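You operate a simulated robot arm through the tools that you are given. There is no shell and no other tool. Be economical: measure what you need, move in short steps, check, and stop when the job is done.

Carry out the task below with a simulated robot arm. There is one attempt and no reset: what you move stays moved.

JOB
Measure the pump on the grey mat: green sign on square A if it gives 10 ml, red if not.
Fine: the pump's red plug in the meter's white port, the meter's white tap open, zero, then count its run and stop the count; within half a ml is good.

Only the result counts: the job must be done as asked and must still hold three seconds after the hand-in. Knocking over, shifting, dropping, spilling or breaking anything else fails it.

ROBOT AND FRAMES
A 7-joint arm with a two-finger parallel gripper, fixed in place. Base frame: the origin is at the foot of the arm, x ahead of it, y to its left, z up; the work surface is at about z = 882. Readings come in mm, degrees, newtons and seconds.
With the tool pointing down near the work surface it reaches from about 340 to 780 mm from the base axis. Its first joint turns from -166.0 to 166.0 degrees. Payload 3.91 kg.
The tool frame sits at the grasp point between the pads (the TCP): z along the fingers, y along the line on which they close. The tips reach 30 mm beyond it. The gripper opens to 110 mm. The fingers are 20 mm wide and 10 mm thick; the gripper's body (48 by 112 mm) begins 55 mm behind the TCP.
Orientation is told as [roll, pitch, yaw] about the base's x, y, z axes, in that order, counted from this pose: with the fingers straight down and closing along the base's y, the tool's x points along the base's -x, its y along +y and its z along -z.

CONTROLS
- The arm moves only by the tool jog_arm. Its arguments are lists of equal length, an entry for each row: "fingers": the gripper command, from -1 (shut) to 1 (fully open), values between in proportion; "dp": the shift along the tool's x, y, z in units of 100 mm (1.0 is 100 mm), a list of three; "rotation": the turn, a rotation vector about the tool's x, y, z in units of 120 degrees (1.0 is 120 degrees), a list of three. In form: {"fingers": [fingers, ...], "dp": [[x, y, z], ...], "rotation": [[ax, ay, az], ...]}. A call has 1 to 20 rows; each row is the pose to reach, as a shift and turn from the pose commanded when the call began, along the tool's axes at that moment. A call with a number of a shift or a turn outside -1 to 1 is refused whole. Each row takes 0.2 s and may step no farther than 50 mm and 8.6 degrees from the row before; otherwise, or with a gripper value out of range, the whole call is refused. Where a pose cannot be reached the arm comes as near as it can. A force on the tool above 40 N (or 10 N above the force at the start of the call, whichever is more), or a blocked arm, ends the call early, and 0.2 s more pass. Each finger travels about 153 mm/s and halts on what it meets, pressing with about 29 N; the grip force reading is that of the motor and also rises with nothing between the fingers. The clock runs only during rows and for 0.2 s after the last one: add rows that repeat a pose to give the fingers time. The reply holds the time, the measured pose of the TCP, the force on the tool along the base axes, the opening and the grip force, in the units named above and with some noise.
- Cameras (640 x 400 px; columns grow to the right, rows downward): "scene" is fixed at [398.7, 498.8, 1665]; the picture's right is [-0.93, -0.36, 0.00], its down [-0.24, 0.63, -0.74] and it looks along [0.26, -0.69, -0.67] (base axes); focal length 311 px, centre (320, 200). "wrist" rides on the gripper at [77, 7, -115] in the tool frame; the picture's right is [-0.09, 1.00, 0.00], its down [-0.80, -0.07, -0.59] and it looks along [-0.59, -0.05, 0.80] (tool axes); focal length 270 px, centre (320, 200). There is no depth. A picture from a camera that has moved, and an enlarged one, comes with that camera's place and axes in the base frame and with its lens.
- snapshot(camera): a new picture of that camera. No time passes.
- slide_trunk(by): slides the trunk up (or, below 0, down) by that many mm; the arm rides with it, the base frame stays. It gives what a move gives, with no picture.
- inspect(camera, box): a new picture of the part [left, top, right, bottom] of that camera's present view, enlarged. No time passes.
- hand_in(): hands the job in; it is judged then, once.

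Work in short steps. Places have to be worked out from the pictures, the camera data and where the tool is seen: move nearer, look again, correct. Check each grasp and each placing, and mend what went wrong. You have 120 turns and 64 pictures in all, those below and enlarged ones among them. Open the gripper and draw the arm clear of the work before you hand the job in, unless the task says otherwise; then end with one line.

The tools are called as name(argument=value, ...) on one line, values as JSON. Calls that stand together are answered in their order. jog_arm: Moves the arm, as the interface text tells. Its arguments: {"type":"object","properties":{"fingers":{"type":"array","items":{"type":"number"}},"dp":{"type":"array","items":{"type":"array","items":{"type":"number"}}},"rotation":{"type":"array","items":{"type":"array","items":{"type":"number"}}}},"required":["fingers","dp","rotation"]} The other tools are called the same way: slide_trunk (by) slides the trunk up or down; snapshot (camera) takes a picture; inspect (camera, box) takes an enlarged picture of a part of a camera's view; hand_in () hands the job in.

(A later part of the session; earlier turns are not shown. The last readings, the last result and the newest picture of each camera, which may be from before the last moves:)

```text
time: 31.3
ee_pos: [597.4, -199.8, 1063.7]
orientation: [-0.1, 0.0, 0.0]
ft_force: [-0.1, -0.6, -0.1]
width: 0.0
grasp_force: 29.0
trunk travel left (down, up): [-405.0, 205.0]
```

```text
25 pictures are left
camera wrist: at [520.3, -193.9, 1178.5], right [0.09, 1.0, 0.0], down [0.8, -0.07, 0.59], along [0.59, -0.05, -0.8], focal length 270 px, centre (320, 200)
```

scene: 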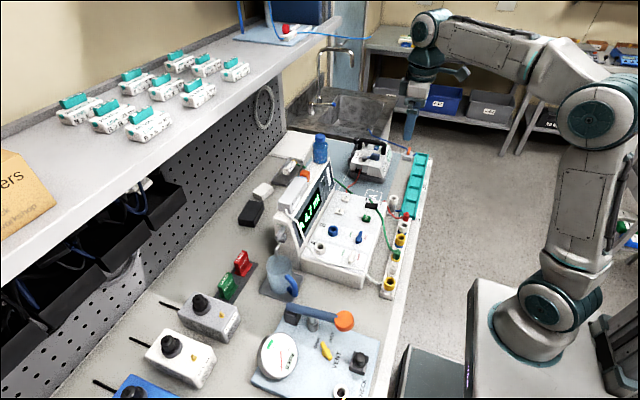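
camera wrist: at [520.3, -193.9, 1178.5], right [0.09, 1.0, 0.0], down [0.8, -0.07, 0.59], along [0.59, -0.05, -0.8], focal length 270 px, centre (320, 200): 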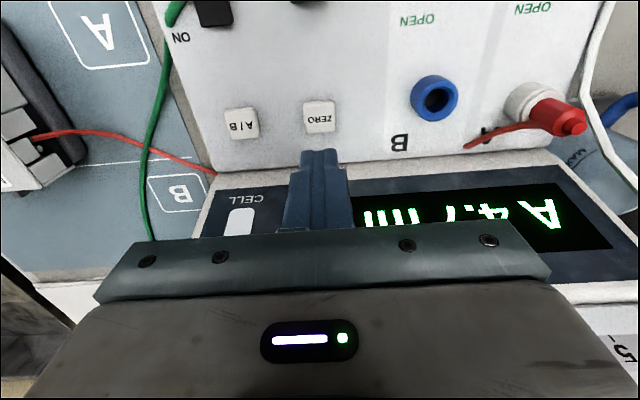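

ZERO is directly below at ≈(598.5,-201). I descend onto it carefully.

jog_arm(fingers=[-1, -1, -1, -1], dp=[[-0.01, -0.012, 0.4], [-0.01, -0.012, 0.68], [-0.01, -0.012, 0.73], [-0.01, -0.012, 0.76]], rotation=[[0, 0, 0], [0, 0, 0], [0, 0, 0], [0, 0, 0]])

inspect(camera="scene", box=[270, 140, 400, 240])

```text
time: 32.3
ee_pos: [598.4, -201.4, 987.3]
orientation: [0.0, -0.1, 0.0]
ft_force: [0.4, 0.2, 4.2]
width: 0.2
grasp_force: 29.2
trunk travel left (down, up): [-405.0, 205.0]
```

```text
4.00 times, centred on (335, 190) of scene
camera zoom: at [398.7, 498.8, 1665.0], right [-0.93, -0.36, 0.0], down [-0.24, 0.63, -0.74], along [0.26, -0.69, -0.67], focal length 1245 px, centre (260, 240)
```

zoom: 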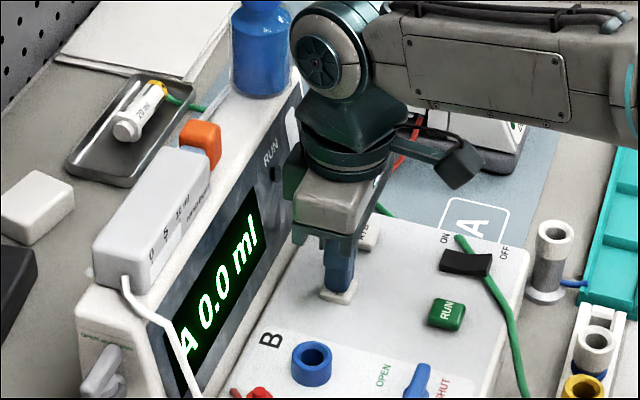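

Display reads A 0.0 ml. I lift and go to the RUN key and press it with similar force.

jog_arm(fingers=[-1, -1, -1, -1], dp=[[0, 0, -0.4], [0.3, 0.01, -0.4], [0.7, 0.015, -0.4], [0.92, 0.015, -0.4]], rotation=[[0, 0, 0], [0, 0, 0], [0, 0, 0], [0, 0, 0]])

jog_arm(fingers=[-1, -1, -1, -1], dp=[[0, 0, 0.2], [0, 0, 0.33], [0, 0, 0.37], [0, 0, 0.4]], rotation=[[0, 0, 0], [0, 0, 0], [0, 0, 0], [0, 0, 0]])

inspect(camera="scene", box=[270, 140, 400, 240])

```text
time: 33.3
ee_pos: [506.9, -197.0, 1029.2]
orientation: [0.0, -0.1, -0.1]
ft_force: [-1.0, -0.4, -0.3]
width: 0.1
grasp_force: 28.8
trunk travel left (down, up): [-405.0, 205.0]
```

```text
time: 34.3
ee_pos: [507.0, -200.2, 988.3]
orientation: [0.1, 0.1, 0.0]
ft_force: [0.2, 1.3, 2.6]
width: 0.0
grasp_force: 28.9
trunk travel left (down, up): [-405.0, 205.0]
```

```text
4.00 times, centred on (335, 190) of scene
camera zoom: at [398.7, 498.8, 1665.0], right [-0.93, -0.36, 0.0], down [-0.24, 0.63, -0.74], along [0.26, -0.69, -0.67], focal length 1245 px, centre (260, 240)
```

zoom: 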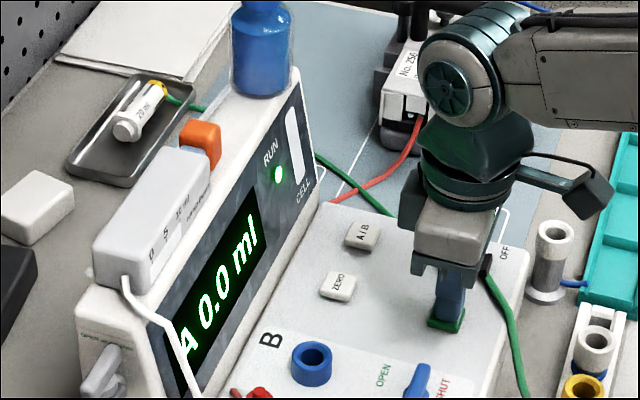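

RUN lamp is lit; the count is on. I lift and travel to the pump, then look at its START key and handle.

jog_arm(fingers=[-1, -1, -1, -1], dp=[[0, 0, -0.3], [0.1, -0.3, -0.6], [0.3, -0.65, -0.8], [0.4, -1.0, -0.8]], rotation=[[0, 0, 0], [0, 0, 0], [0, 0, 0], [0, 0, 0]])

jog_arm(fingers=[-1, -1, -1], dp=[[0.1, -0.4, 0], [0.2, -0.8, 0], [0.3, -1.0, 0]], rotation=[[0, 0, 0], [0, 0, 0], [0, 0, 0]])

jog_arm(fingers=[-1, -1, -1], dp=[[-0.1, -0.4, 0], [-0.2, -0.8, 0], [-0.3, -1.0, 0]], rotation=[[0, 0, 0], [0, 0, 0], [0, 0, 0]])

snapshot(camera="wrist")

```text
time: 35.3
ee_pos: [466.3, -298.2, 1070.4]
orientation: [0.0, 0.0, 0.0]
ft_force: [0.0, -0.2, -0.2]
width: 0.0
grasp_force: 29.0
trunk travel left (down, up): [-405.0, 205.0]
```

```text
time: 36.1
ee_pos: [434.7, -398.1, 1066.5]
orientation: [0.0, 0.1, 0.0]
ft_force: [-0.3, 0.1, 0.1]
width: 0.0
grasp_force: 29.0
trunk travel left (down, up): [-405.0, 205.0]
```

```text
time: 36.9
ee_pos: [464.5, -499.7, 1069.1]
orientation: [0.0, 0.1, 0.0]
ft_force: [-0.2, -0.3, 0.6]
width: 0.0
grasp_force: 29.6
trunk travel left (down, up): [-405.0, 205.0]
```

```text
22 pictures are left
camera wrist: at [388.1, -493.5, 1185.0], right [0.09, 1.0, 0.0], down [0.8, -0.07, 0.59], along [0.59, -0.05, -0.8], focal length 270 px, centre (320, 200)
```

wrist: 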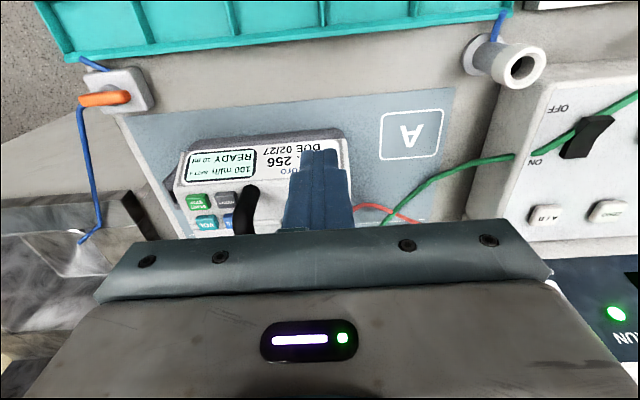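

START/STOP ≈ (534,-627,975), radius ≈823 mm, so I approach with the tool tilted 30° outward.

jog_arm(fingers=[-1, -1, -1, -1, -1], dp=[[0, 0, 0], [-0.1, -0.2, 0], [-0.2, -0.45, 0.05], [-0.35, -0.75, 0.1], [-0.47, -1.0, 0.2]], rotation=[[0.047, -0.041, 0], [0.094, -0.082, 0], [0.141, -0.123, 0], [0.189, -0.164, 0], [0.189, -0.164, 0]])

snapshot(camera="wrist")

```text
time: 38.1
ee_pos: [510.7, -598.6, 1050.3]
orientation: [-23.6, -19.1, 4.0]
ft_force: [0.2, 0.4, -0.9]
width: 0.0
grasp_force: 29.3
trunk travel left (down, up): [-405.0, 205.0]
```

```text
21 pictures are left
camera wrist: at [401.5, -555.7, 1121.5], right [0.15, 0.93, -0.35], down [0.56, 0.21, 0.8], along [0.82, -0.31, -0.48], focal length 270 px, centre (320, 200)
```

wrist: 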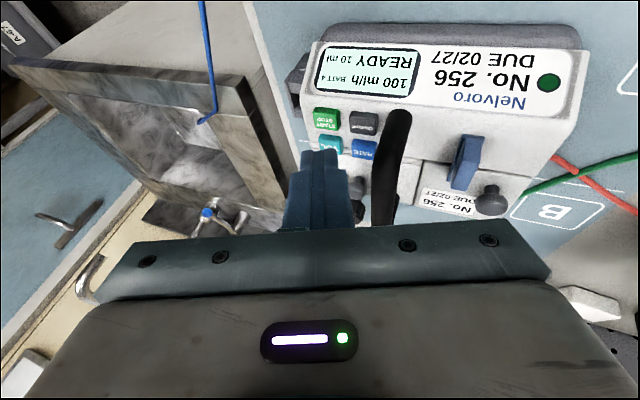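

Tilt reached fine; START refined at ≈(532,-627,975) on a sloping face. I move to a hover just off the key.

jog_arm(fingers=[-1, -1], dp=[[0.016, -0.06, 0.16], [0.033, -0.123, 0.332]], rotation=[[0, 0, 0], [0, 0, 0]])

inspect(camera="wrist", box=[240, 70, 400, 200])

```text
time: 38.7
ee_pos: [520.0, -624.6, 1023.0]
orientation: [-23.5, -19.1, 4.0]
ft_force: [-0.1, 1.0, 0.0]
width: 0.0
grasp_force: 29.0
trunk travel left (down, up): [-405.0, 205.0]
```

```text
3.08 times, centred on (320, 135) of wrist
camera zoom: at [410.1, -580.9, 1095.9], right [0.15, 0.93, -0.35], down [0.56, 0.21, 0.8], along [0.82, -0.31, -0.48], focal length 832 px, centre (320, 400)
```

zoom: 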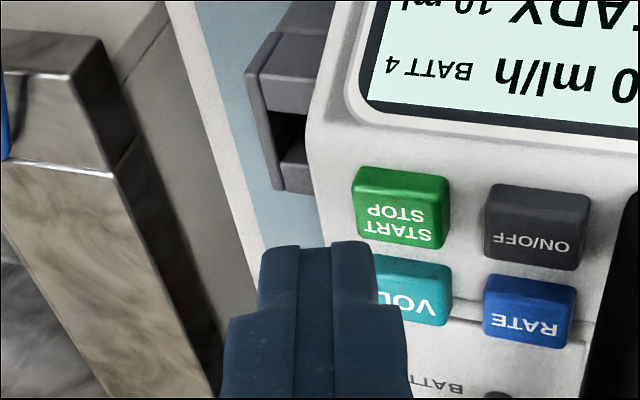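

Tip is ≈20 mm above the START key, slightly −y of centre so that its low corner meets the key. I go straight down in small steps.

jog_arm(fingers=[-1, -1, -1], dp=[[0.026, 0.03, 0.07], [0.04, 0.045, 0.104], [0.05, 0.057, 0.131]], rotation=[[0, 0, 0], [0, 0, 0], [0, 0, 0]])

inspect(camera="wrist", box=[240, 20, 440, 200])

```text
time: 39.5
ee_pos: [519.7, -622.9, 1008.9]
orientation: [-23.6, -19.3, 4.0]
ft_force: [0.1, -0.4, 0.3]
width: 0.0
grasp_force: 28.8
trunk travel left (down, up): [-405.0, 205.0]
```

```text
2.22 times, centred on (340, 110) of wrist
camera zoom: at [409.9, -579.6, 1080.7], right [0.15, 0.93, -0.35], down [0.55, 0.21, 0.8], along [0.82, -0.31, -0.48], focal length 601 px, centre (276, 400)
```

zoom: 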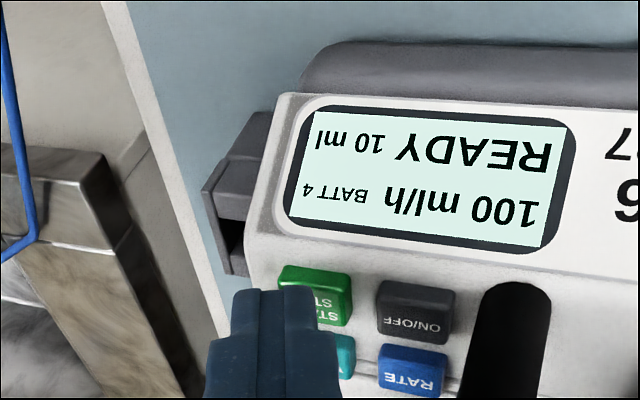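

No contact yet; I nudge (-3,+4) mm and continue down.

jog_arm(fingers=[-1, -1, -1, -1], dp=[[0.026, 0.035, -0.025], [0.036, 0.046, 0.001], [0.046, 0.057, 0.027], [0.056, 0.069, 0.053]], rotation=[[0, 0, 0], [0, 0, 0], [0, 0, 0], [0, 0, 0]])

inspect(camera="wrist", box=[240, 20, 440, 200])

```text
time: 40.5
ee_pos: [518.5, -619.6, 1000.0]
orientation: [-23.6, -19.1, 3.9]
ft_force: [0.1, -0.2, -0.7]
width: 0.0
grasp_force: 28.9
trunk travel left (down, up): [-405.0, 205.0]
```

```text
2.22 times, centred on (340, 110) of wrist
camera zoom: at [408.5, -576.0, 1072.3], right [0.15, 0.93, -0.35], down [0.56, 0.21, 0.8], along [0.82, -0.31, -0.48], focal length 601 px, centre (276, 400)
```

zoom: 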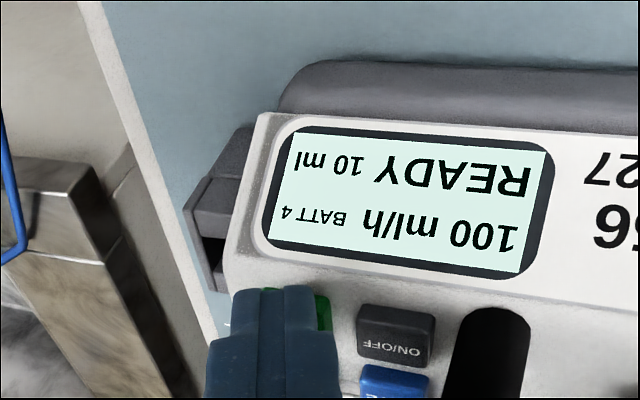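

Tip covers the START key with no contact force yet; I continue down in 2–3 mm steps.

jog_arm(fingers=[-1, -1, -1], dp=[[0.01, 0.011, 0.026], [0.02, 0.023, 0.052], [0.027, 0.03, 0.07]], rotation=[[0, 0, 0], [0, 0, 0], [0, 0, 0]])

inspect(camera="wrist", box=[240, 20, 440, 200])

```text
time: 41.3
ee_pos: [517.7, -619.1, 991.8]
orientation: [-23.6, -19.2, 4.0]
ft_force: [0.0, 0.2, 0.9]
width: 0.0
grasp_force: 28.9
trunk travel left (down, up): [-405.0, 205.0]
```

```text
2.22 times, centred on (340, 110) of wrist
camera zoom: at [407.7, -575.8, 1064.6], right [0.15, 0.93, -0.35], down [0.55, 0.21, 0.8], along [0.82, -0.31, -0.48], focal length 601 px, centre (276, 400)
```

zoom: 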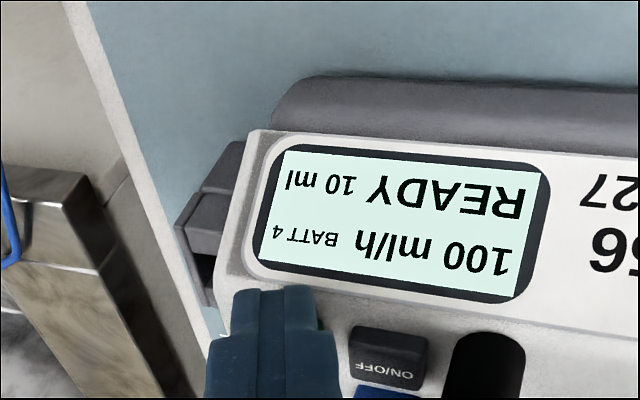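

Re-triangulating with the new views gives START ≈ (547,-634,960) — further out than thought. I lift 12 mm and shift outward, then check.

jog_arm(fingers=[-1, -1, -1], dp=[[-0.04, -0.045, -0.104], [-0.15, -0.075, -0.05], [-0.263, -0.103, 0.005]], rotation=[[0, 0, 0], [0, 0, 0], [0, 0, 0]])

inspect(camera="wrist", box=[240, 20, 440, 200])

```text
time: 42.1
ee_pos: [541.6, -627.7, 1004.8]
orientation: [-23.5, -19.0, 4.1]
ft_force: [-0.7, 0.6, 0.1]
width: 0.0
grasp_force: 28.5
trunk travel left (down, up): [-405.0, 205.0]
```

```text
2.22 times, centred on (340, 110) of wrist
camera zoom: at [431.5, -584.3, 1076.4], right [0.15, 0.93, -0.35], down [0.56, 0.21, 0.8], along [0.82, -0.31, -0.48], focal length 601 px, centre (276, 400)
```

zoom: 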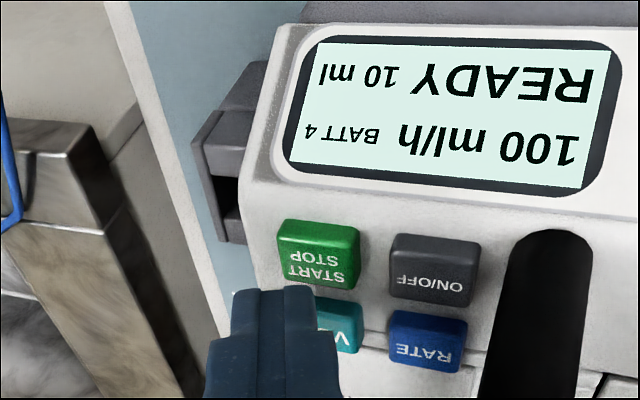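

START ≈ (546,-634,960) confirmed; tip's low corner is 12 mm above its centre. I descend onto it.

jog_arm(fingers=[-1, -1, -1, -1], dp=[[0.024, 0.058, 0.059], [0.031, 0.066, 0.077], [0.038, 0.073, 0.094], [0.044, 0.081, 0.111]], rotation=[[0, 0, 0], [0, 0, 0], [0, 0, 0], [0, 0, 0]])

inspect(camera="wrist", box=[240, 20, 440, 200])

```text
time: 43.1
ee_pos: [541.4, -625.0, 992.6]
orientation: [-23.8, -19.3, 4.1]
ft_force: [1.0, -2.6, 12.3]
width: 0.0
grasp_force: 29.2
trunk travel left (down, up): [-405.0, 205.0]
```

```text
2.22 times, centred on (340, 110) of wrist
camera zoom: at [431.7, -581.2, 1064.2], right [0.15, 0.92, -0.35], down [0.55, 0.22, 0.81], along [0.82, -0.31, -0.48], focal length 601 px, centre (276, 400)
```

zoom: 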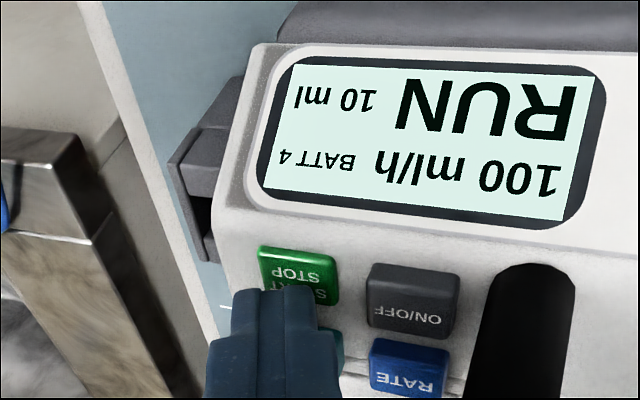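

The pump shows RUN. I retract upward and undo the tilt on the way back.

jog_arm(fingers=[-1, -1, -1], dp=[[-0.1, -0.113, -0.26], [-0.2, -0.226, -0.52], [-0.2, -0.226, -0.9]], rotation=[[0, 0, 0], [0, 0, 0], [0, 0, 0]])

jog_arm(fingers=[-1, -1, -1, -1, -1], dp=[[0.15, 0.25, 0], [0.3, 0.5, 0], [0.45, 0.75, 0], [0.6, 1.0, 0], [0.6, 1.0, 0]], rotation=[[-0.047, 0.041, 0], [-0.094, 0.082, 0], [-0.141, 0.123, 0], [-0.189, 0.164, 0], [-0.189, 0.164, 0]])

```text
time: 43.9
ee_pos: [530.3, -610.4, 1082.4]
orientation: [-23.5, -19.1, 4.0]
ft_force: [0.6, 0.0, 0.0]
width: 0.1
grasp_force: 29.3
trunk travel left (down, up): [-405.0, 205.0]
```

```text
time: 45.1
ee_pos: [481.9, -519.6, 1025.6]
orientation: [0.0, 0.1, 0.0]
ft_force: [0.4, -0.4, 0.5]
width: 0.0
grasp_force: 29.2
trunk travel left (down, up): [-405.0, 205.0]
```

Now upright and clear; I raise and go back toward the meter's RUN key.

jog_arm(fingers=[-1, -1, -1, -1], dp=[[0, 0, -0.45], [0, 0.35, -0.45], [0, 0.7, -0.45], [0, 1.0, -0.45]], rotation=[[0, 0, 0], [0, 0, 0], [0, 0, 0], [0, 0, 0]])

jog_arm(fingers=[-1, -1, -1], dp=[[-0.1, 0.4, 0], [-0.15, 0.8, 0], [-0.2, 1.0, 0]], rotation=[[0, 0, 0], [0, 0, 0], [0, 0, 0]])

jog_arm(fingers=[-1, -1, -1, -1], dp=[[-0.02, 0.4, 0], [-0.04, 0.8, 0], [-0.05, 1.0, 0], [-0.05, 1.0, 0.4]], rotation=[[0, 0, 0], [0, 0, 0], [0, 0, 0], [0, 0, 0]])

inspect(camera="scene", box=[270, 120, 430, 240])

```text
time: 46.1
ee_pos: [483.2, -419.5, 1071.5]
orientation: [0.0, 0.0, 0.0]
ft_force: [-0.3, -0.2, 0.1]
width: 0.0
grasp_force: 28.9
out of reach, approached as far as the arm can: row 1
trunk travel left (down, up): [-405.0, 205.0]
```

```text
time: 46.9
ee_pos: [503.4, -321.8, 1068.7]
orientation: [0.0, 0.0, 0.1]
ft_force: [0.4, 0.4, 0.4]
width: 0.0
grasp_force: 29.3
trunk travel left (down, up): [-405.0, 205.0]
```

```text
time: 47.9
ee_pos: [506.4, -222.5, 1028.8]
orientation: [0.0, -0.1, 0.0]
ft_force: [-0.1, -0.2, -0.6]
width: 0.1
grasp_force: 28.9
trunk travel left (down, up): [-405.0, 205.0]
```

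```text
3.33 times, centred on (350, 180) of scene
camera zoom: at [398.7, 498.8, 1665.0], right [-0.93, -0.36, 0.0], down [-0.24, 0.63, -0.74], along [0.26, -0.69, -0.67], focal length 1037 px, centre (220, 267)
```

zoom: 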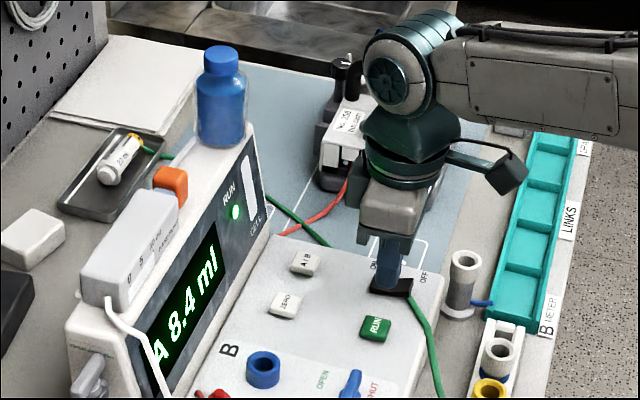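

Already 8.4 ml and running. I align over RUN and wait ~4 s.

jog_arm(fingers=[-1, -1, -1, -1, -1, -1, -1, -1, -1, -1, -1, -1, -1, -1, -1, -1, -1, -1, -1, -1], dp=[[0, 0.22, 0], [0, 0.22, 0], [0, 0.22, 0], [0, 0.22, 0], [0, 0.22, 0], [0, 0.22, 0], [0, 0.22, 0], [0, 0.22, 0], [0, 0.22, 0], [0, 0.22, 0], [0, 0.22, 0], [0, 0.22, 0], [0, 0.22, 0], [0, 0.22, 0], [0, 0.22, 0], [0, 0.22, 0], [0, 0.22, 0], [0, 0.22, 0], [0, 0.22, 0], [0, 0.22, 0]], rotation=[[0, 0, 0], [0, 0, 0], [0, 0, 0], [0, 0, 0], [0, 0, 0], [0, 0, 0], [0, 0, 0], [0, 0, 0], [0, 0, 0], [0, 0, 0], [0, 0, 0], [0, 0, 0], [0, 0, 0], [0, 0, 0], [0, 0, 0], [0, 0, 0], [0, 0, 0], [0, 0, 0], [0, 0, 0], [0, 0, 0]])

inspect(camera="scene", box=[270, 140, 430, 240])

```text
time: 52.1
ee_pos: [508.6, -200.8, 1027.1]
orientation: [0.1, -0.1, 0.1]
ft_force: [0.0, 0.5, 0.4]
width: 0.2
grasp_force: 29.3
trunk travel left (down, up): [-405.0, 205.0]
```

```text
4.00 times, centred on (350, 190) of scene
camera zoom: at [398.7, 498.8, 1665.0], right [-0.93, -0.36, 0.0], down [-0.24, 0.63, -0.74], along [0.26, -0.69, -0.67], focal length 1245 px, centre (200, 240)
```

zoom: 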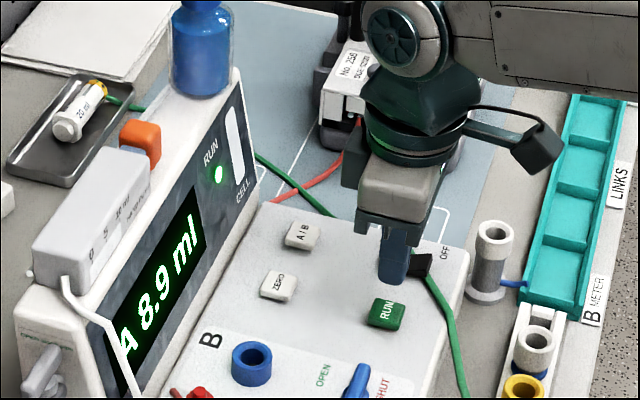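

It now reads 8.9; I wait 3 s more to make sure the flow has ended.

jog_arm(fingers=[-1, -1, -1, -1, -1, -1, -1, -1, -1, -1, -1, -1, -1, -1, -1], dp=[[0, 0, 0], [0, 0, 0], [0, 0, 0], [0, 0, 0], [0, 0, 0], [0, 0, 0], [0, 0, 0], [0, 0, 0], [0, 0, 0], [0, 0, 0], [0, 0, 0], [0, 0, 0], [0, 0, 0], [0, 0, 0], [0, 0, 0]], rotation=[[0, 0, 0], [0, 0, 0], [0, 0, 0], [0, 0, 0], [0, 0, 0], [0, 0, 0], [0, 0, 0], [0, 0, 0], [0, 0, 0], [0, 0, 0], [0, 0, 0], [0, 0, 0], [0, 0, 0], [0, 0, 0], [0, 0, 0]])

inspect(camera="scene", box=[270, 140, 430, 240])

```text
time: 55.3
ee_pos: [507.9, -200.6, 1027.4]
orientation: [0.0, 0.0, -0.1]
ft_force: [0.0, -0.5, -0.3]
width: 0.0
grasp_force: 29.1
trunk travel left (down, up): [-405.0, 205.0]
```

```text
4.00 times, centred on (350, 190) of scene
camera zoom: at [398.7, 498.8, 1665.0], right [-0.93, -0.36, 0.0], down [-0.24, 0.63, -0.74], along [0.26, -0.69, -0.67], focal length 1245 px, centre (200, 240)
```

zoom: 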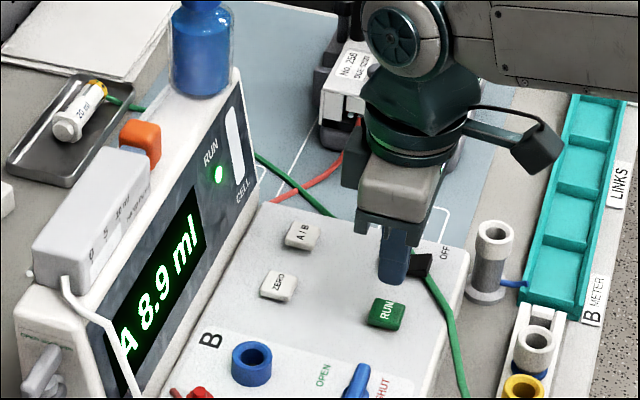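

Steady at 8.9 ml: not 10 ml, so red sign. I press RUN to stop the count.

jog_arm(fingers=[-1, -1, -1, -1, -1, -1], dp=[[0.01, 0, 0.2], [0.01, 0, 0.33], [0.01, 0, 0.37], [0.01, 0, 0.395], [0.01, 0, 0.1], [0.01, 0, -0.3]], rotation=[[0, 0, 0], [0, 0, 0], [0, 0, 0], [0, 0, 0], [0, 0, 0], [0, 0, 0]])

snapshot(camera="scene")

```text
time: 56.7
ee_pos: [503.7, -200.3, 1061.3]
orientation: [0.0, 0.0, 0.0]
ft_force: [-0.3, -0.3, 0.4]
width: 0.0
grasp_force: 29.0
trunk travel left (down, up): [-405.0, 205.0]
```

```text
11 pictures are left
```

scene: 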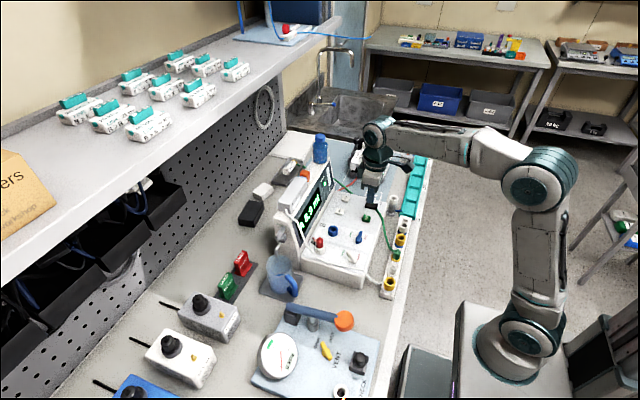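

RUN lamp appears off and display holds. Now I head for the red sign around (790,85), rising clear of the meter.

jog_arm(fingers=[-1, -1, -1], dp=[[0, 0.35, -0.3], [-0.1, 0.7, -0.5], [-0.2, 1.0, -0.6]], rotation=[[0, 0, 0], [0, 0, 0], [0, 0, 0]])

jog_arm(fingers=[-1, -1, -1], dp=[[-0.1, 0.4, -0.05], [-0.2, 0.8, -0.1], [-0.2, 1.0, -0.1]], rotation=[[0, 0, 0], [0, 0, 0], [0, 0, 0]])

jog_arm(fingers=[-1, -1, -1, -1], dp=[[-0.2, 0.4, 0], [-0.4, 0.7, 0], [-0.6, 1.0, 0], [-0.7, 1.0, 0]], rotation=[[0, 0, 0], [0, -0.04, 0], [0, -0.08, 0], [0, -0.12, 0]])

snapshot(camera="wrist")

```text
time: 57.5
ee_pos: [523.7, -99.4, 1121.3]
orientation: [0.0, 0.0, 0.0]
ft_force: [0.5, -0.9, 0.4]
width: 0.0
grasp_force: 29.2
trunk travel left (down, up): [-405.0, 205.0]
```

```text
time: 58.3
ee_pos: [545.4, -1.8, 1127.8]
orientation: [0.0, -0.1, 0.0]
ft_force: [-0.2, -0.4, 0.4]
width: 0.1
grasp_force: 29.4
trunk travel left (down, up): [-405.0, 205.0]
```

```text
time: 59.3
ee_pos: [613.6, 99.2, 1131.7]
orientation: [0.0, -14.5, 0.0]
ft_force: [1.3, 0.8, 0.2]
width: 0.0
grasp_force: 28.9
trunk travel left (down, up): [-405.0, 205.0]
```

```text
10 pictures are left
camera wrist: at [510.9, 105.4, 1223.4], right [0.09, 1.0, 0.02], down [0.63, -0.07, 0.78], along [0.77, -0.05, -0.63], focal length 270 px, centre (320, 200)
```

wrist: 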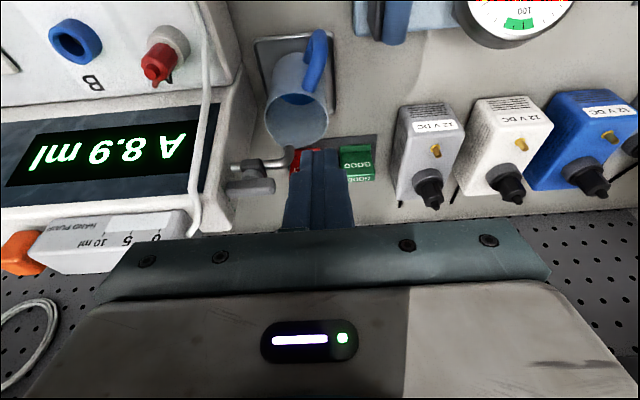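

The red sign is hidden behind the closed fingers. I open them fully to see between.

jog_arm(fingers=[1, 1, 1], dp=[[-0.1, -0.1, 0.1], [-0.2, -0.15, 0.2], [-0.2, -0.15, 0.2]], rotation=[[0, 0, 0], [0, -0.05, 0], [0, -0.08, 0]])

inspect(camera="wrist", box=[220, 60, 420, 230])

```text
time: 60.1
ee_pos: [639.1, 84.4, 1116.1]
orientation: [0.0, -24.1, 0.0]
ft_force: [-0.9, 1.1, 0.4]
width: 109.9
grasp_force: 0.1
trunk travel left (down, up): [-405.0, 205.0]
```

```text
2.35 times, centred on (320, 145) of wrist
camera zoom: at [521.1, 89.9, 1190.6], right [0.08, 1.0, 0.04], down [0.49, -0.07, 0.87], along [0.87, -0.05, -0.49], focal length 636 px, centre (320, 329)
```

zoom: 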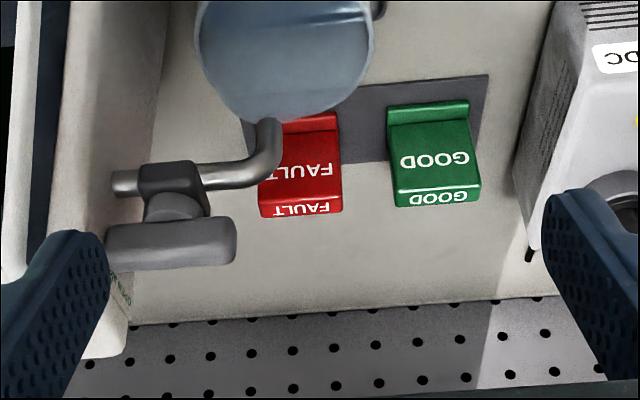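

Signs are upright plates (≈47 wide, 14 thick, 60 tall); red one is at ≈(810,66), with the meter's spout/valve at x≈700 in front, so my camera must not be on the robot side. I'll straighten, yaw to -90 (camera to +y) and raise the trunk for reach.

jog_arm(fingers=[0, 0, 0], dp=[[0.1, -0.05, -0.05], [0.2, -0.1, -0.1], [0.27, -0.15, -0.12]], rotation=[[0, 0.065, 0], [0, 0.13, 0], [0, 0.2, 0]])

jog_arm(fingers=[-0.3, -0.3, -0.3, -0.3, -0.3, -0.3, -0.3, -0.3, -0.3, -0.3, -0.3], dp=[[0, 0, 0], [0, 0, 0], [0, 0, 0], [0, 0, 0], [0, 0, 0], [0, 0, 0], [0, 0, 0], [0, 0, 0], [0, 0, 0], [0, 0, 0], [0, 0, 0]], rotation=[[0, 0, 0.07], [0, 0, 0.14], [0, 0, 0.21], [0, 0, 0.28], [0, 0, 0.35], [0, 0, 0.42], [0, 0, 0.49], [0, 0, 0.56], [0, 0, 0.63], [0, 0, 0.7], [0, 0, 0.75]])

slide_trunk(by=100)

```text
time: 60.9
ee_pos: [610.1, 69.5, 1115.1]
orientation: [0.0, 0.0, 0.0]
ft_force: [-1.1, -0.1, 0.2]
width: 55.2
grasp_force: 0.0
trunk travel left (down, up): [-405.0, 205.0]
```

```text
time: 63.3
ee_pos: [609.4, 70.1, 1116.0]
orientation: [0.0, 0.0, -90.0]
ft_force: [-0.3, -0.5, -0.3]
width: 38.6
grasp_force: 0.1
trunk travel left (down, up): [-405.0, 205.0]
```

```text
time: 64.6
ee_pos: [610.8, 69.9, 1216.5]
orientation: [0.0, 0.0, -90.0]
ft_force: [-0.3, 0.5, -0.1]
width: 38.6
grasp_force: 0.1
trunk travel left (down, up): [-505.0, 105.0]
```

Lower the arm 100 mm and raise the trunk another 100.

jog_arm(fingers=[-0.3, -0.3, -0.3], dp=[[0, 0, 0.4], [0, 0, 0.8], [0, 0, 1.0]], rotation=[[0, 0, 0], [0, 0, 0], [0, 0, 0]])

slide_trunk(by=100)

jog_arm(fingers=[-0.3, -0.3, -0.3], dp=[[0, 0.3, 0.3], [0, 0.6, 0.6], [0, 0.9, 0.9]], rotation=[[0, 0, 0], [0, 0, 0], [0, 0, 0]])

```text
time: 65.4
ee_pos: [607.2, 70.5, 1116.8]
orientation: [0.0, -0.1, -89.9]
ft_force: [0.1, -0.2, 0.1]
width: 38.6
grasp_force: 0.1
trunk travel left (down, up): [-505.0, 105.0]
```

```text
time: 66.8
ee_pos: [609.2, 69.9, 1216.8]
orientation: [0.0, 0.0, -90.1]
ft_force: [-0.7, -0.8, 0.4]
width: 38.5
grasp_force: 0.0
trunk travel left (down, up): [-605.0, 5.0]
```

```text
time: 67.6
ee_pos: [700.5, 71.0, 1125.4]
orientation: [-0.1, 0.0, -90.0]
ft_force: [-0.1, 0.6, -0.4]
width: 38.7
grasp_force: 0.0
trunk travel left (down, up): [-605.0, 5.0]
```

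Now I extend outward with an 11° outward tilt to above the red sign and look.

jog_arm(fingers=[-0.2, -0.2, -0.2], dp=[[-0.01, 0.3, 0.1], [-0.02, 0.6, 0.3], [-0.03, 0.85, 0.5]], rotation=[[-0.04, 0, 0], [-0.092, 0, 0], [-0.092, 0, 0]])

snapshot(camera="wrist")

```text
time: 68.4
ee_pos: [785.7, 66.8, 1077.6]
orientation: [11.1, 0.0, -90.0]
ft_force: [-0.4, -0.1, 0.0]
width: 44.0
grasp_force: 0.0
trunk travel left (down, up): [-605.0, 5.0]
```

```text
8 pictures are left
camera wrist: at [770.4, 142.1, 1191.5], right [0.98, -0.09, 0.19], down [-0.18, -0.8, 0.57], along [0.1, -0.59, -0.8], focal length 270 px, centre (320, 200)
```

wrist: 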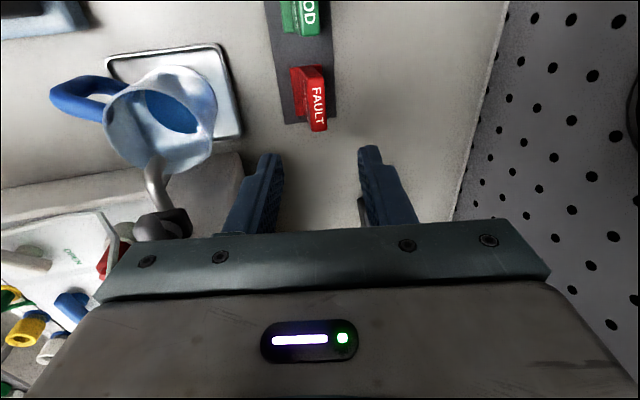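

Sign top centre ≈ (808.5,70,945). I descend in two stages with the fingers straddling the plate.

jog_arm(fingers=[-0.2, -0.2, -0.2], dp=[[0.03, 0.1, 0.3], [0.03, 0.06, 0.6], [0.03, 0.032, 0.82]], rotation=[[0, 0, 0], [0, 0, 0], [0, 0, 0]])

inspect(camera="wrist", box=[200, 60, 440, 230])

```text
time: 69.2
ee_pos: [802.6, 69.4, 999.1]
orientation: [11.1, 0.0, -90.0]
ft_force: [0.6, 0.5, 0.3]
width: 43.8
grasp_force: 0.1
trunk travel left (down, up): [-605.0, 5.0]
```

```text
2.35 times, centred on (320, 145) of wrist
camera zoom: at [787.5, 145.4, 1114.4], right [0.98, -0.09, 0.19], down [-0.18, -0.8, 0.57], along [0.1, -0.59, -0.8], focal length 636 px, centre (320, 329)
```

zoom: 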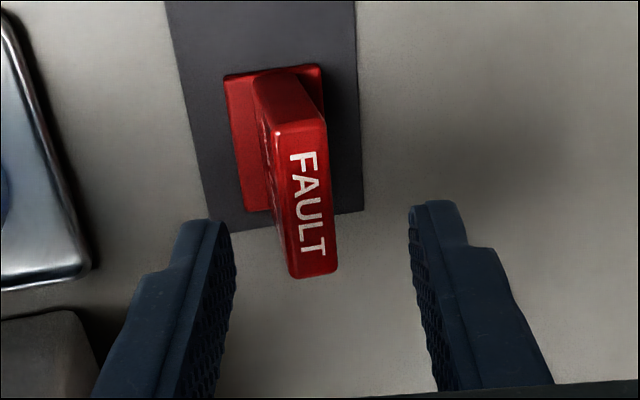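

Well aligned (sign centre ≈ (808,66,945)). I descend the last 44 mm and close on the plate.

jog_arm(fingers=[-0.2, -0.2, -0.2], dp=[[-0.03, -0.02, 0.15], [-0.03, -0.04, 0.3], [-0.03, -0.064, 0.435]], rotation=[[0, 0, 0], [0, 0, 0], [0, 0, 0]])

jog_arm(fingers=[-0.5, -1, -1, -1], dp=[[0, 0, 0], [0, 0, 0], [0, 0, 0], [0, 0, 0]], rotation=[[0, 0, 0], [0, 0, 0], [0, 0, 0], [0, 0, 0]])

```text
time: 70.0
ee_pos: [804.6, 67.5, 954.7]
orientation: [11.0, 0.0, -90.0]
ft_force: [0.3, 0.0, -0.5]
width: 44.0
grasp_force: 0.1
trunk travel left (down, up): [-605.0, 5.0]
```

```text
time: 71.0
ee_pos: [803.4, 66.5, 956.3]
orientation: [11.1, 0.0, -90.0]
ft_force: [-0.5, 0.0, 5.6]
width: 14.9
grasp_force: 28.9
trunk travel left (down, up): [-605.0, 5.0]
```

Gripped at 14.9 mm. I lift 100 mm straight up and check the sign's attitude.

jog_arm(fingers=[-1, -1, -1, -1], dp=[[0, 0.02, -0.1], [0, 0.08, -0.4], [0, 0.15, -0.8], [0, 0.15, -0.98]], rotation=[[0, 0, 0], [0, 0, 0], [0, 0, 0], [0, 0, 0]])

inspect(camera="wrist", box=[200, 30, 440, 230])

```text
time: 72.0
ee_pos: [800.1, 65.0, 1050.9]
orientation: [10.9, 0.0, -90.1]
ft_force: [0.2, -0.4, -0.3]
width: 14.7
grasp_force: 28.8
trunk travel left (down, up): [-605.0, 5.0]
```

```text
2.00 times, centred on (320, 130) of wrist
camera zoom: at [785.8, 141.3, 1166.4], right [0.98, -0.09, 0.19], down [-0.18, -0.8, 0.57], along [0.1, -0.59, -0.8], focal length 541 px, centre (320, 340)
```

zoom: 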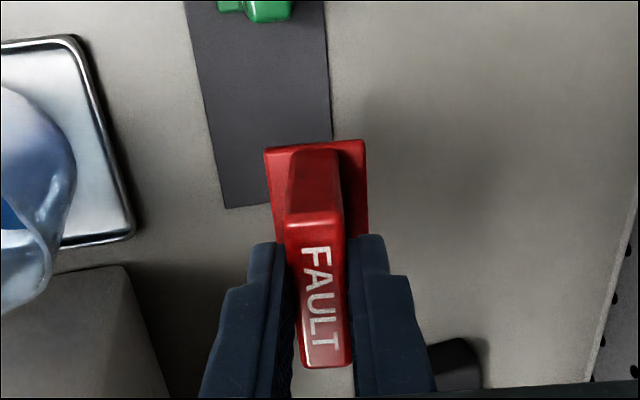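

The sign is firmly held, aligned with the pads. I retreat up and back, above the spout valve.

jog_arm(fingers=[-1, -1, -1, -1], dp=[[0, -0.21, -0.35], [0, -0.425, -0.693], [0, -0.38, -0.9], [0, -0.368, -0.987]], rotation=[[0, 0, 0], [0, 0, 0], [0.03, 0, 0], [0.092, 0, 0]])

jog_arm(fingers=[-1, -1, -1, -1], dp=[[0, 0, -0.35], [0, -0.3, -0.35], [0, -0.7, -0.35], [0, -1.0, -0.35]], rotation=[[0, 0, 0], [0, 0, 0], [0, 0, 0], [0, 0, 0]])

jog_arm(fingers=[-1, -1, -1, -1], dp=[[0, -0.3, 0], [0, -0.6, 0], [-0.3, -0.9, 0], [-0.6, -1.0, 0]], rotation=[[0, 0, 0], [0, 0, 0], [0, 0, 0], [0, 0, 0]])

```text
time: 73.0
ee_pos: [746.4, 67.6, 1142.7]
orientation: [-0.2, -0.1, -90.1]
ft_force: [0.1, 0.8, -1.4]
width: 14.8
grasp_force: 28.9
trunk travel left (down, up): [-605.0, 5.0]
```

```text
time: 74.0
ee_pos: [644.9, 65.2, 1177.3]
orientation: [0.1, -0.1, -90.0]
ft_force: [-0.5, -0.2, -0.7]
width: 14.6
grasp_force: 28.4
trunk travel left (down, up): [-605.0, 5.0]
```

```text
time: 75.0
ee_pos: [546.9, 5.3, 1177.1]
orientation: [-0.1, 0.0, -90.0]
ft_force: [-0.4, 0.3, -0.6]
width: 14.9
grasp_force: 29.5
trunk travel left (down, up): [-605.0, 5.0]
```

I carry it in -y toward square A at (524,-399).

jog_arm(fingers=[-1, -1, -1], dp=[[-0.4, -0.1, 0], [-0.8, -0.2, 0], [-1.0, -0.23, 0]], rotation=[[0, 0, 0], [0, 0, 0], [0, 0, 0]])

jog_arm(fingers=[-1, -1, -1], dp=[[-0.4, 0, 0], [-0.8, 0, 0], [-1.0, 0, 0]], rotation=[[0, 0, 0], [0, 0, 0], [0, 0, 0]])

jog_arm(fingers=[-1, -1, -1], dp=[[-0.4, 0, 0], [-0.8, 0, 0], [-1.0, 0, 0]], rotation=[[0, 0, 0], [0, 0, 0], [0, 0, 0]])

jog_arm(fingers=[-1, -1, -1, -1], dp=[[-0.4, 0, 0], [-0.8, 0, 0], [-1.0, 0, 0.3], [-1.0, 0, 0.7]], rotation=[[0, 0, 0], [0, 0, 0], [0, 0, 0], [0, 0, 0]])

snapshot(camera="wrist")

```text
time: 75.8
ee_pos: [526.2, -94.0, 1174.7]
orientation: [0.0, -0.1, -90.1]
ft_force: [0.6, -0.9, 0.3]
width: 15.1
grasp_force: 28.8
trunk travel left (down, up): [-605.0, 5.0]
```

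```text
time: 76.6
ee_pos: [521.7, -193.9, 1176.0]
orientation: [0.1, -0.1, -90.0]
ft_force: [-0.8, -0.2, -0.7]
width: 15.0
grasp_force: 28.6
trunk travel left (down, up): [-605.0, 5.0]
```

```text
time: 77.4
ee_pos: [524.3, -295.7, 1175.4]
orientation: [0.0, 0.0, -90.0]
ft_force: [0.7, 0.2, -0.3]
width: 14.8
grasp_force: 28.9
trunk travel left (down, up): [-605.0, 5.0]
```

```text
time: 78.4
ee_pos: [522.6, -390.6, 1105.8]
orientation: [0.0, 0.0, -89.9]
ft_force: [-0.1, 0.2, -0.5]
width: 14.8
grasp_force: 28.4
trunk travel left (down, up): [-605.0, 5.0]
```

```text
5 pictures are left
camera wrist: at [527.9, -314.4, 1220.9], right [1.0, -0.09, 0.0], down [-0.07, -0.8, 0.59], along [-0.05, -0.59, -0.8], focal length 270 px, centre (320, 200)
```

wrist: 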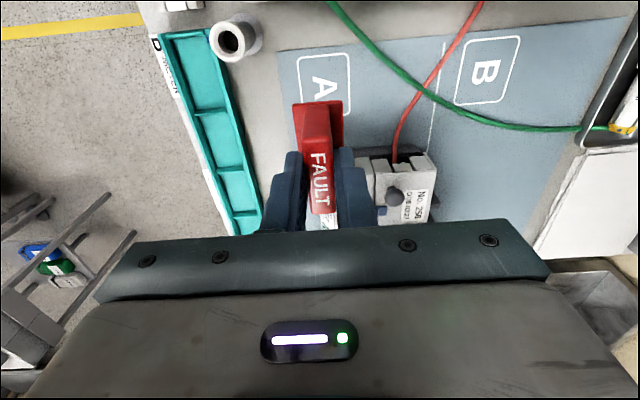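

Square A centre ≈ (525,-398). I centre over it and descend to just above the mat.

jog_arm(fingers=[-1, -1, -1], dp=[[-0.05, 0.02, 0.3], [-0.05, 0.02, 0.7], [-0.05, 0.02, 1.0]], rotation=[[0, 0, 0], [0, 0, 0], [0, 0, 0]])

jog_arm(fingers=[-1, -1], dp=[[0, 0, 0.2], [0, 0, 0.38]], rotation=[[0, 0, 0], [0, 0, 0]])

inspect(camera="wrist", box=[200, 40, 440, 230])

```text
time: 79.2
ee_pos: [526.6, -399.3, 1008.1]
orientation: [0.0, 0.0, -89.9]
ft_force: [0.0, 0.0, -0.6]
width: 15.0
grasp_force: 29.0
trunk travel left (down, up): [-605.0, 5.0]
```

```text
time: 79.8
ee_pos: [524.7, -399.6, 969.8]
orientation: [0.0, 0.0, -90.0]
ft_force: [0.3, 0.4, -0.3]
width: 14.8
grasp_force: 29.3
trunk travel left (down, up): [-605.0, 5.0]
```

```text
2.11 times, centred on (320, 135) of wrist
camera zoom: at [531.8, -322.7, 1084.5], right [1.0, -0.09, 0.0], down [-0.07, -0.8, 0.59], along [-0.05, -0.59, -0.8], focal length 569 px, centre (320, 337)
```

zoom: 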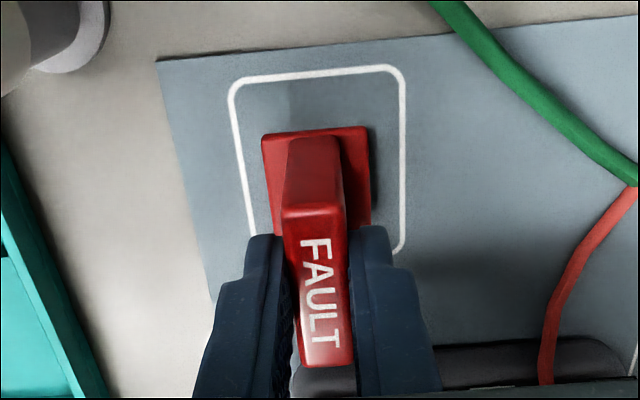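

Base lies within the square. I lower in small steps until contact.

jog_arm(fingers=[-1, -1, -1], dp=[[0, 0, 0.06], [0, 0, 0.1], [0, 0, 0.12]], rotation=[[0, 0, 0], [0, 0, 0], [0, 0, 0]])

```text
time: 80.6
ee_pos: [524.0, -398.9, 956.7]
orientation: [0.0, 0.0, -89.9]
ft_force: [0.3, 1.0, -0.4]
width: 14.9
grasp_force: 29.3
trunk travel left (down, up): [-605.0, 5.0]
```

No contact at 956.7; I continue in 1–2 mm steps.

jog_arm(fingers=[-1, -1], dp=[[0, 0, 0.015], [0, 0, 0.025]], rotation=[[0, 0, 0], [0, 0, 0]])

jog_arm(fingers=[-1, -1], dp=[[0, 0, 0.01], [0, 0, 0.015]], rotation=[[0, 0, 0], [0, 0, 0]])

```text
time: 81.2
ee_pos: [523.2, -398.3, 954.8]
orientation: [0.0, 0.0, -90.0]
ft_force: [0.1, -0.1, -0.6]
width: 14.9
grasp_force: 29.3
trunk travel left (down, up): [-605.0, 5.0]
```

```text
time: 81.8
ee_pos: [524.2, -399.4, 952.8]
orientation: [0.0, -0.1, -89.9]
ft_force: [-0.5, 1.0, 0.4]
width: 15.0
grasp_force: 29.1
trunk travel left (down, up): [-605.0, 5.0]
```

Still no clear contact; I continue down by 1.5 mm steps.

jog_arm(fingers=[-1, -1], dp=[[0, 0, 0.01], [0, 0, 0.015]], rotation=[[0, 0, 0], [0, 0, 0]])

jog_arm(fingers=[-1, -1], dp=[[0, 0, 0.01], [0, 0, 0.015]], rotation=[[0, 0, 0], [0, 0, 0]])

```text
time: 82.4
ee_pos: [523.5, -398.9, 950.8]
orientation: [0.2, -0.1, -90.0]
ft_force: [-1.0, 1.8, 7.9]
width: 15.0
grasp_force: 29.4
trunk travel left (down, up): [-605.0, 5.0]
```

```text
time: 83.0
ee_pos: [523.8, -398.5, 952.9]
orientation: [0.2, -0.3, -90.0]
ft_force: [-1.8, 1.3, 20.5]
width: 15.4
grasp_force: 28.9
trunk travel left (down, up): [-605.0, 5.0]
```

Contact is firm (20 N). I ease up 1.5 mm, open, and withdraw straight up.

jog_arm(fingers=[-1, -0.8, -0.6, -0.5, -0.5, -0.5, -0.5], dp=[[0, 0, -0.015], [0, 0, -0.015], [0, 0, -0.015], [0, 0, -0.015], [0, 0, -0.2], [0, 0, -0.6], [0, 0, -0.95]], rotation=[[0, 0, 0], [0, 0, 0], [0, 0, 0], [0, 0, 0], [0, 0, 0], [0, 0, 0], [0, 0, 0]])

snapshot(camera="wrist")

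```text
time: 84.6
ee_pos: [523.6, -398.4, 1046.4]
orientation: [0.0, 0.1, -89.9]
ft_force: [-0.2, -1.0, -0.3]
width: 27.4
grasp_force: 0.1
trunk travel left (down, up): [-605.0, 5.0]
```

```text
3 pictures are left
camera wrist: at [529.5, -321.5, 1162.4], right [1.0, -0.09, 0.0], down [-0.07, -0.8, 0.59], along [-0.05, -0.59, -0.8], focal length 270 px, centre (320, 200)
```

wrist: 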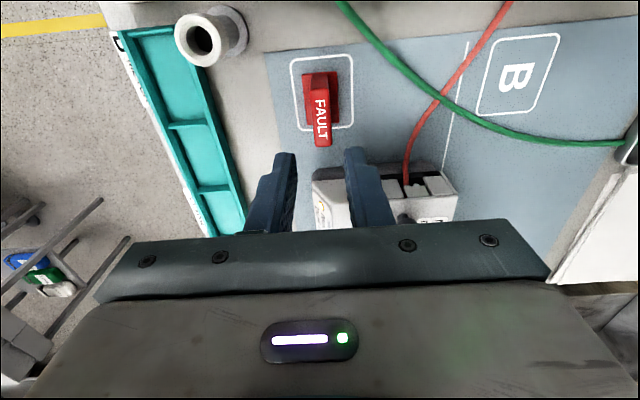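

The red sign stands inside square A. I draw the arm up and back, then verify with the scene camera.

jog_arm(fingers=[0, 0, 0, 0], dp=[[0, 0, -0.4], [0, 0, -0.8], [0, -0.4, -0.9], [0, -0.8, -0.9]], rotation=[[0, 0, 0], [0, 0, 0], [0, 0, 0], [0, 0, 0]])

jog_arm(fingers=[0, 0, 0], dp=[[0, -0.4, 0], [0, -0.8, 0], [0, -0.9, 0]], rotation=[[0, 0, 0], [0, 0, 0], [0, 0, 0]])

inspect(camera="scene", box=[200, 120, 440, 300])

```text
time: 85.6
ee_pos: [437.3, -401.7, 1133.9]
orientation: [0.0, -0.1, -90.0]
ft_force: [0.3, 0.1, -0.1]
width: 55.1
grasp_force: 0.1
trunk travel left (down, up): [-605.0, 5.0]
```

```text
time: 86.4
ee_pos: [351.2, -398.7, 1134.7]
orientation: [0.1, 0.0, -90.0]
ft_force: [0.0, 1.0, -0.6]
width: 55.0
grasp_force: 0.1
trunk travel left (down, up): [-605.0, 5.0]
```

```text
2.22 times, centred on (320, 210) of scene
camera zoom: at [398.7, 498.8, 1665.0], right [-0.93, -0.36, 0.0], down [-0.24, 0.63, -0.74], along [0.26, -0.69, -0.67], focal length 692 px, centre (320, 178)
```

zoom: 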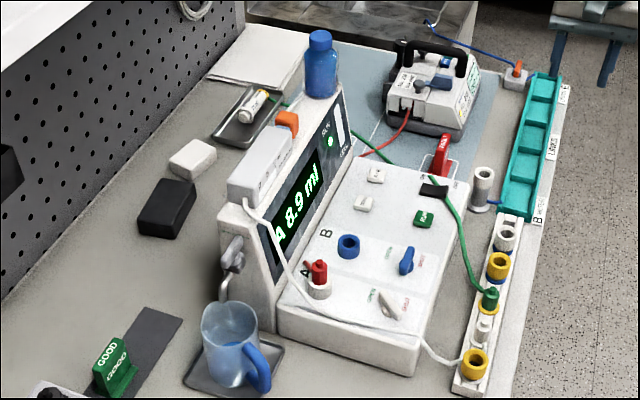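

The RUN lamp is still green — the second press didn't take. I go back to press RUN again.

jog_arm(fingers=[-1, -1, -1, -1], dp=[[0.3, 0.2, 0], [0.6, 0.4, 0], [0.9, 0.6, 0], [1.0, 0.8, 0]], rotation=[[0, 0, 0], [0, 0, 0], [0, 0, 0], [0, 0, 0]])

jog_arm(fingers=[-1, -1, -1, -1, -1], dp=[[0.3, 0.2, 0], [0.6, 0.4, 0.1], [0.9, 0.6, 0.2], [0.99, 0.76, 0.5], [0.99, 0.76, 0.95]], rotation=[[0, 0, 0], [0, 0, 0], [0, 0, 0], [0, 0, 0], [0, 0, 0]])

```text
time: 87.4
ee_pos: [436.9, -299.2, 1135.1]
orientation: [0.0, 0.0, -90.0]
ft_force: [0.6, 0.5, 0.2]
width: 0.0
grasp_force: 29.0
trunk travel left (down, up): [-605.0, 5.0]
```

```text
time: 88.6
ee_pos: [513.0, -198.7, 1040.1]
orientation: [0.0, 0.0, -90.0]
ft_force: [-0.4, -0.2, 0.0]
width: 0.0
grasp_force: 28.7
trunk travel left (down, up): [-605.0, 5.0]
```

I correct x by -6 mm and press down to z≈986, holding a moment.

jog_arm(fingers=[-1, -1, -1, -1, -1, -1], dp=[[-0.01, -0.06, 0.2], [-0.01, -0.06, 0.45], [-0.01, -0.06, 0.5], [-0.01, -0.06, 0.525], [-0.01, -0.06, 0.54], [-0.01, -0.06, 0.54]], rotation=[[0, 0, 0], [0, 0, 0], [0, 0, 0], [0, 0, 0], [0, 0, 0], [0, 0, 0]])

```text
time: 90.0
ee_pos: [504.5, -200.1, 986.1]
orientation: [0.0, -0.1, -89.9]
ft_force: [5.0, -1.9, 8.3]
width: 0.0
grasp_force: 28.7
trunk travel left (down, up): [-605.0, 5.0]
```

Pressed with 8 N this time. I look at the lamp before retracting.

inspect(camera="scene", box=[280, 140, 400, 230])

```text
4.44 times, centred on (340, 185) of scene
camera zoom: at [398.7, 498.8, 1665.0], right [-0.93, -0.36, 0.0], down [-0.24, 0.63, -0.74], along [0.26, -0.69, -0.67], focal length 1383 px, centre (231, 267)
```

zoom: 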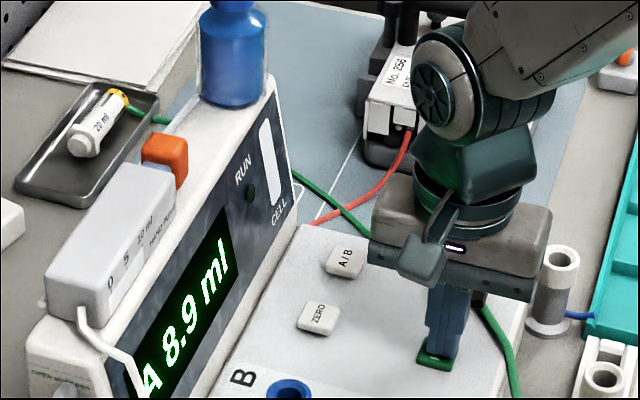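

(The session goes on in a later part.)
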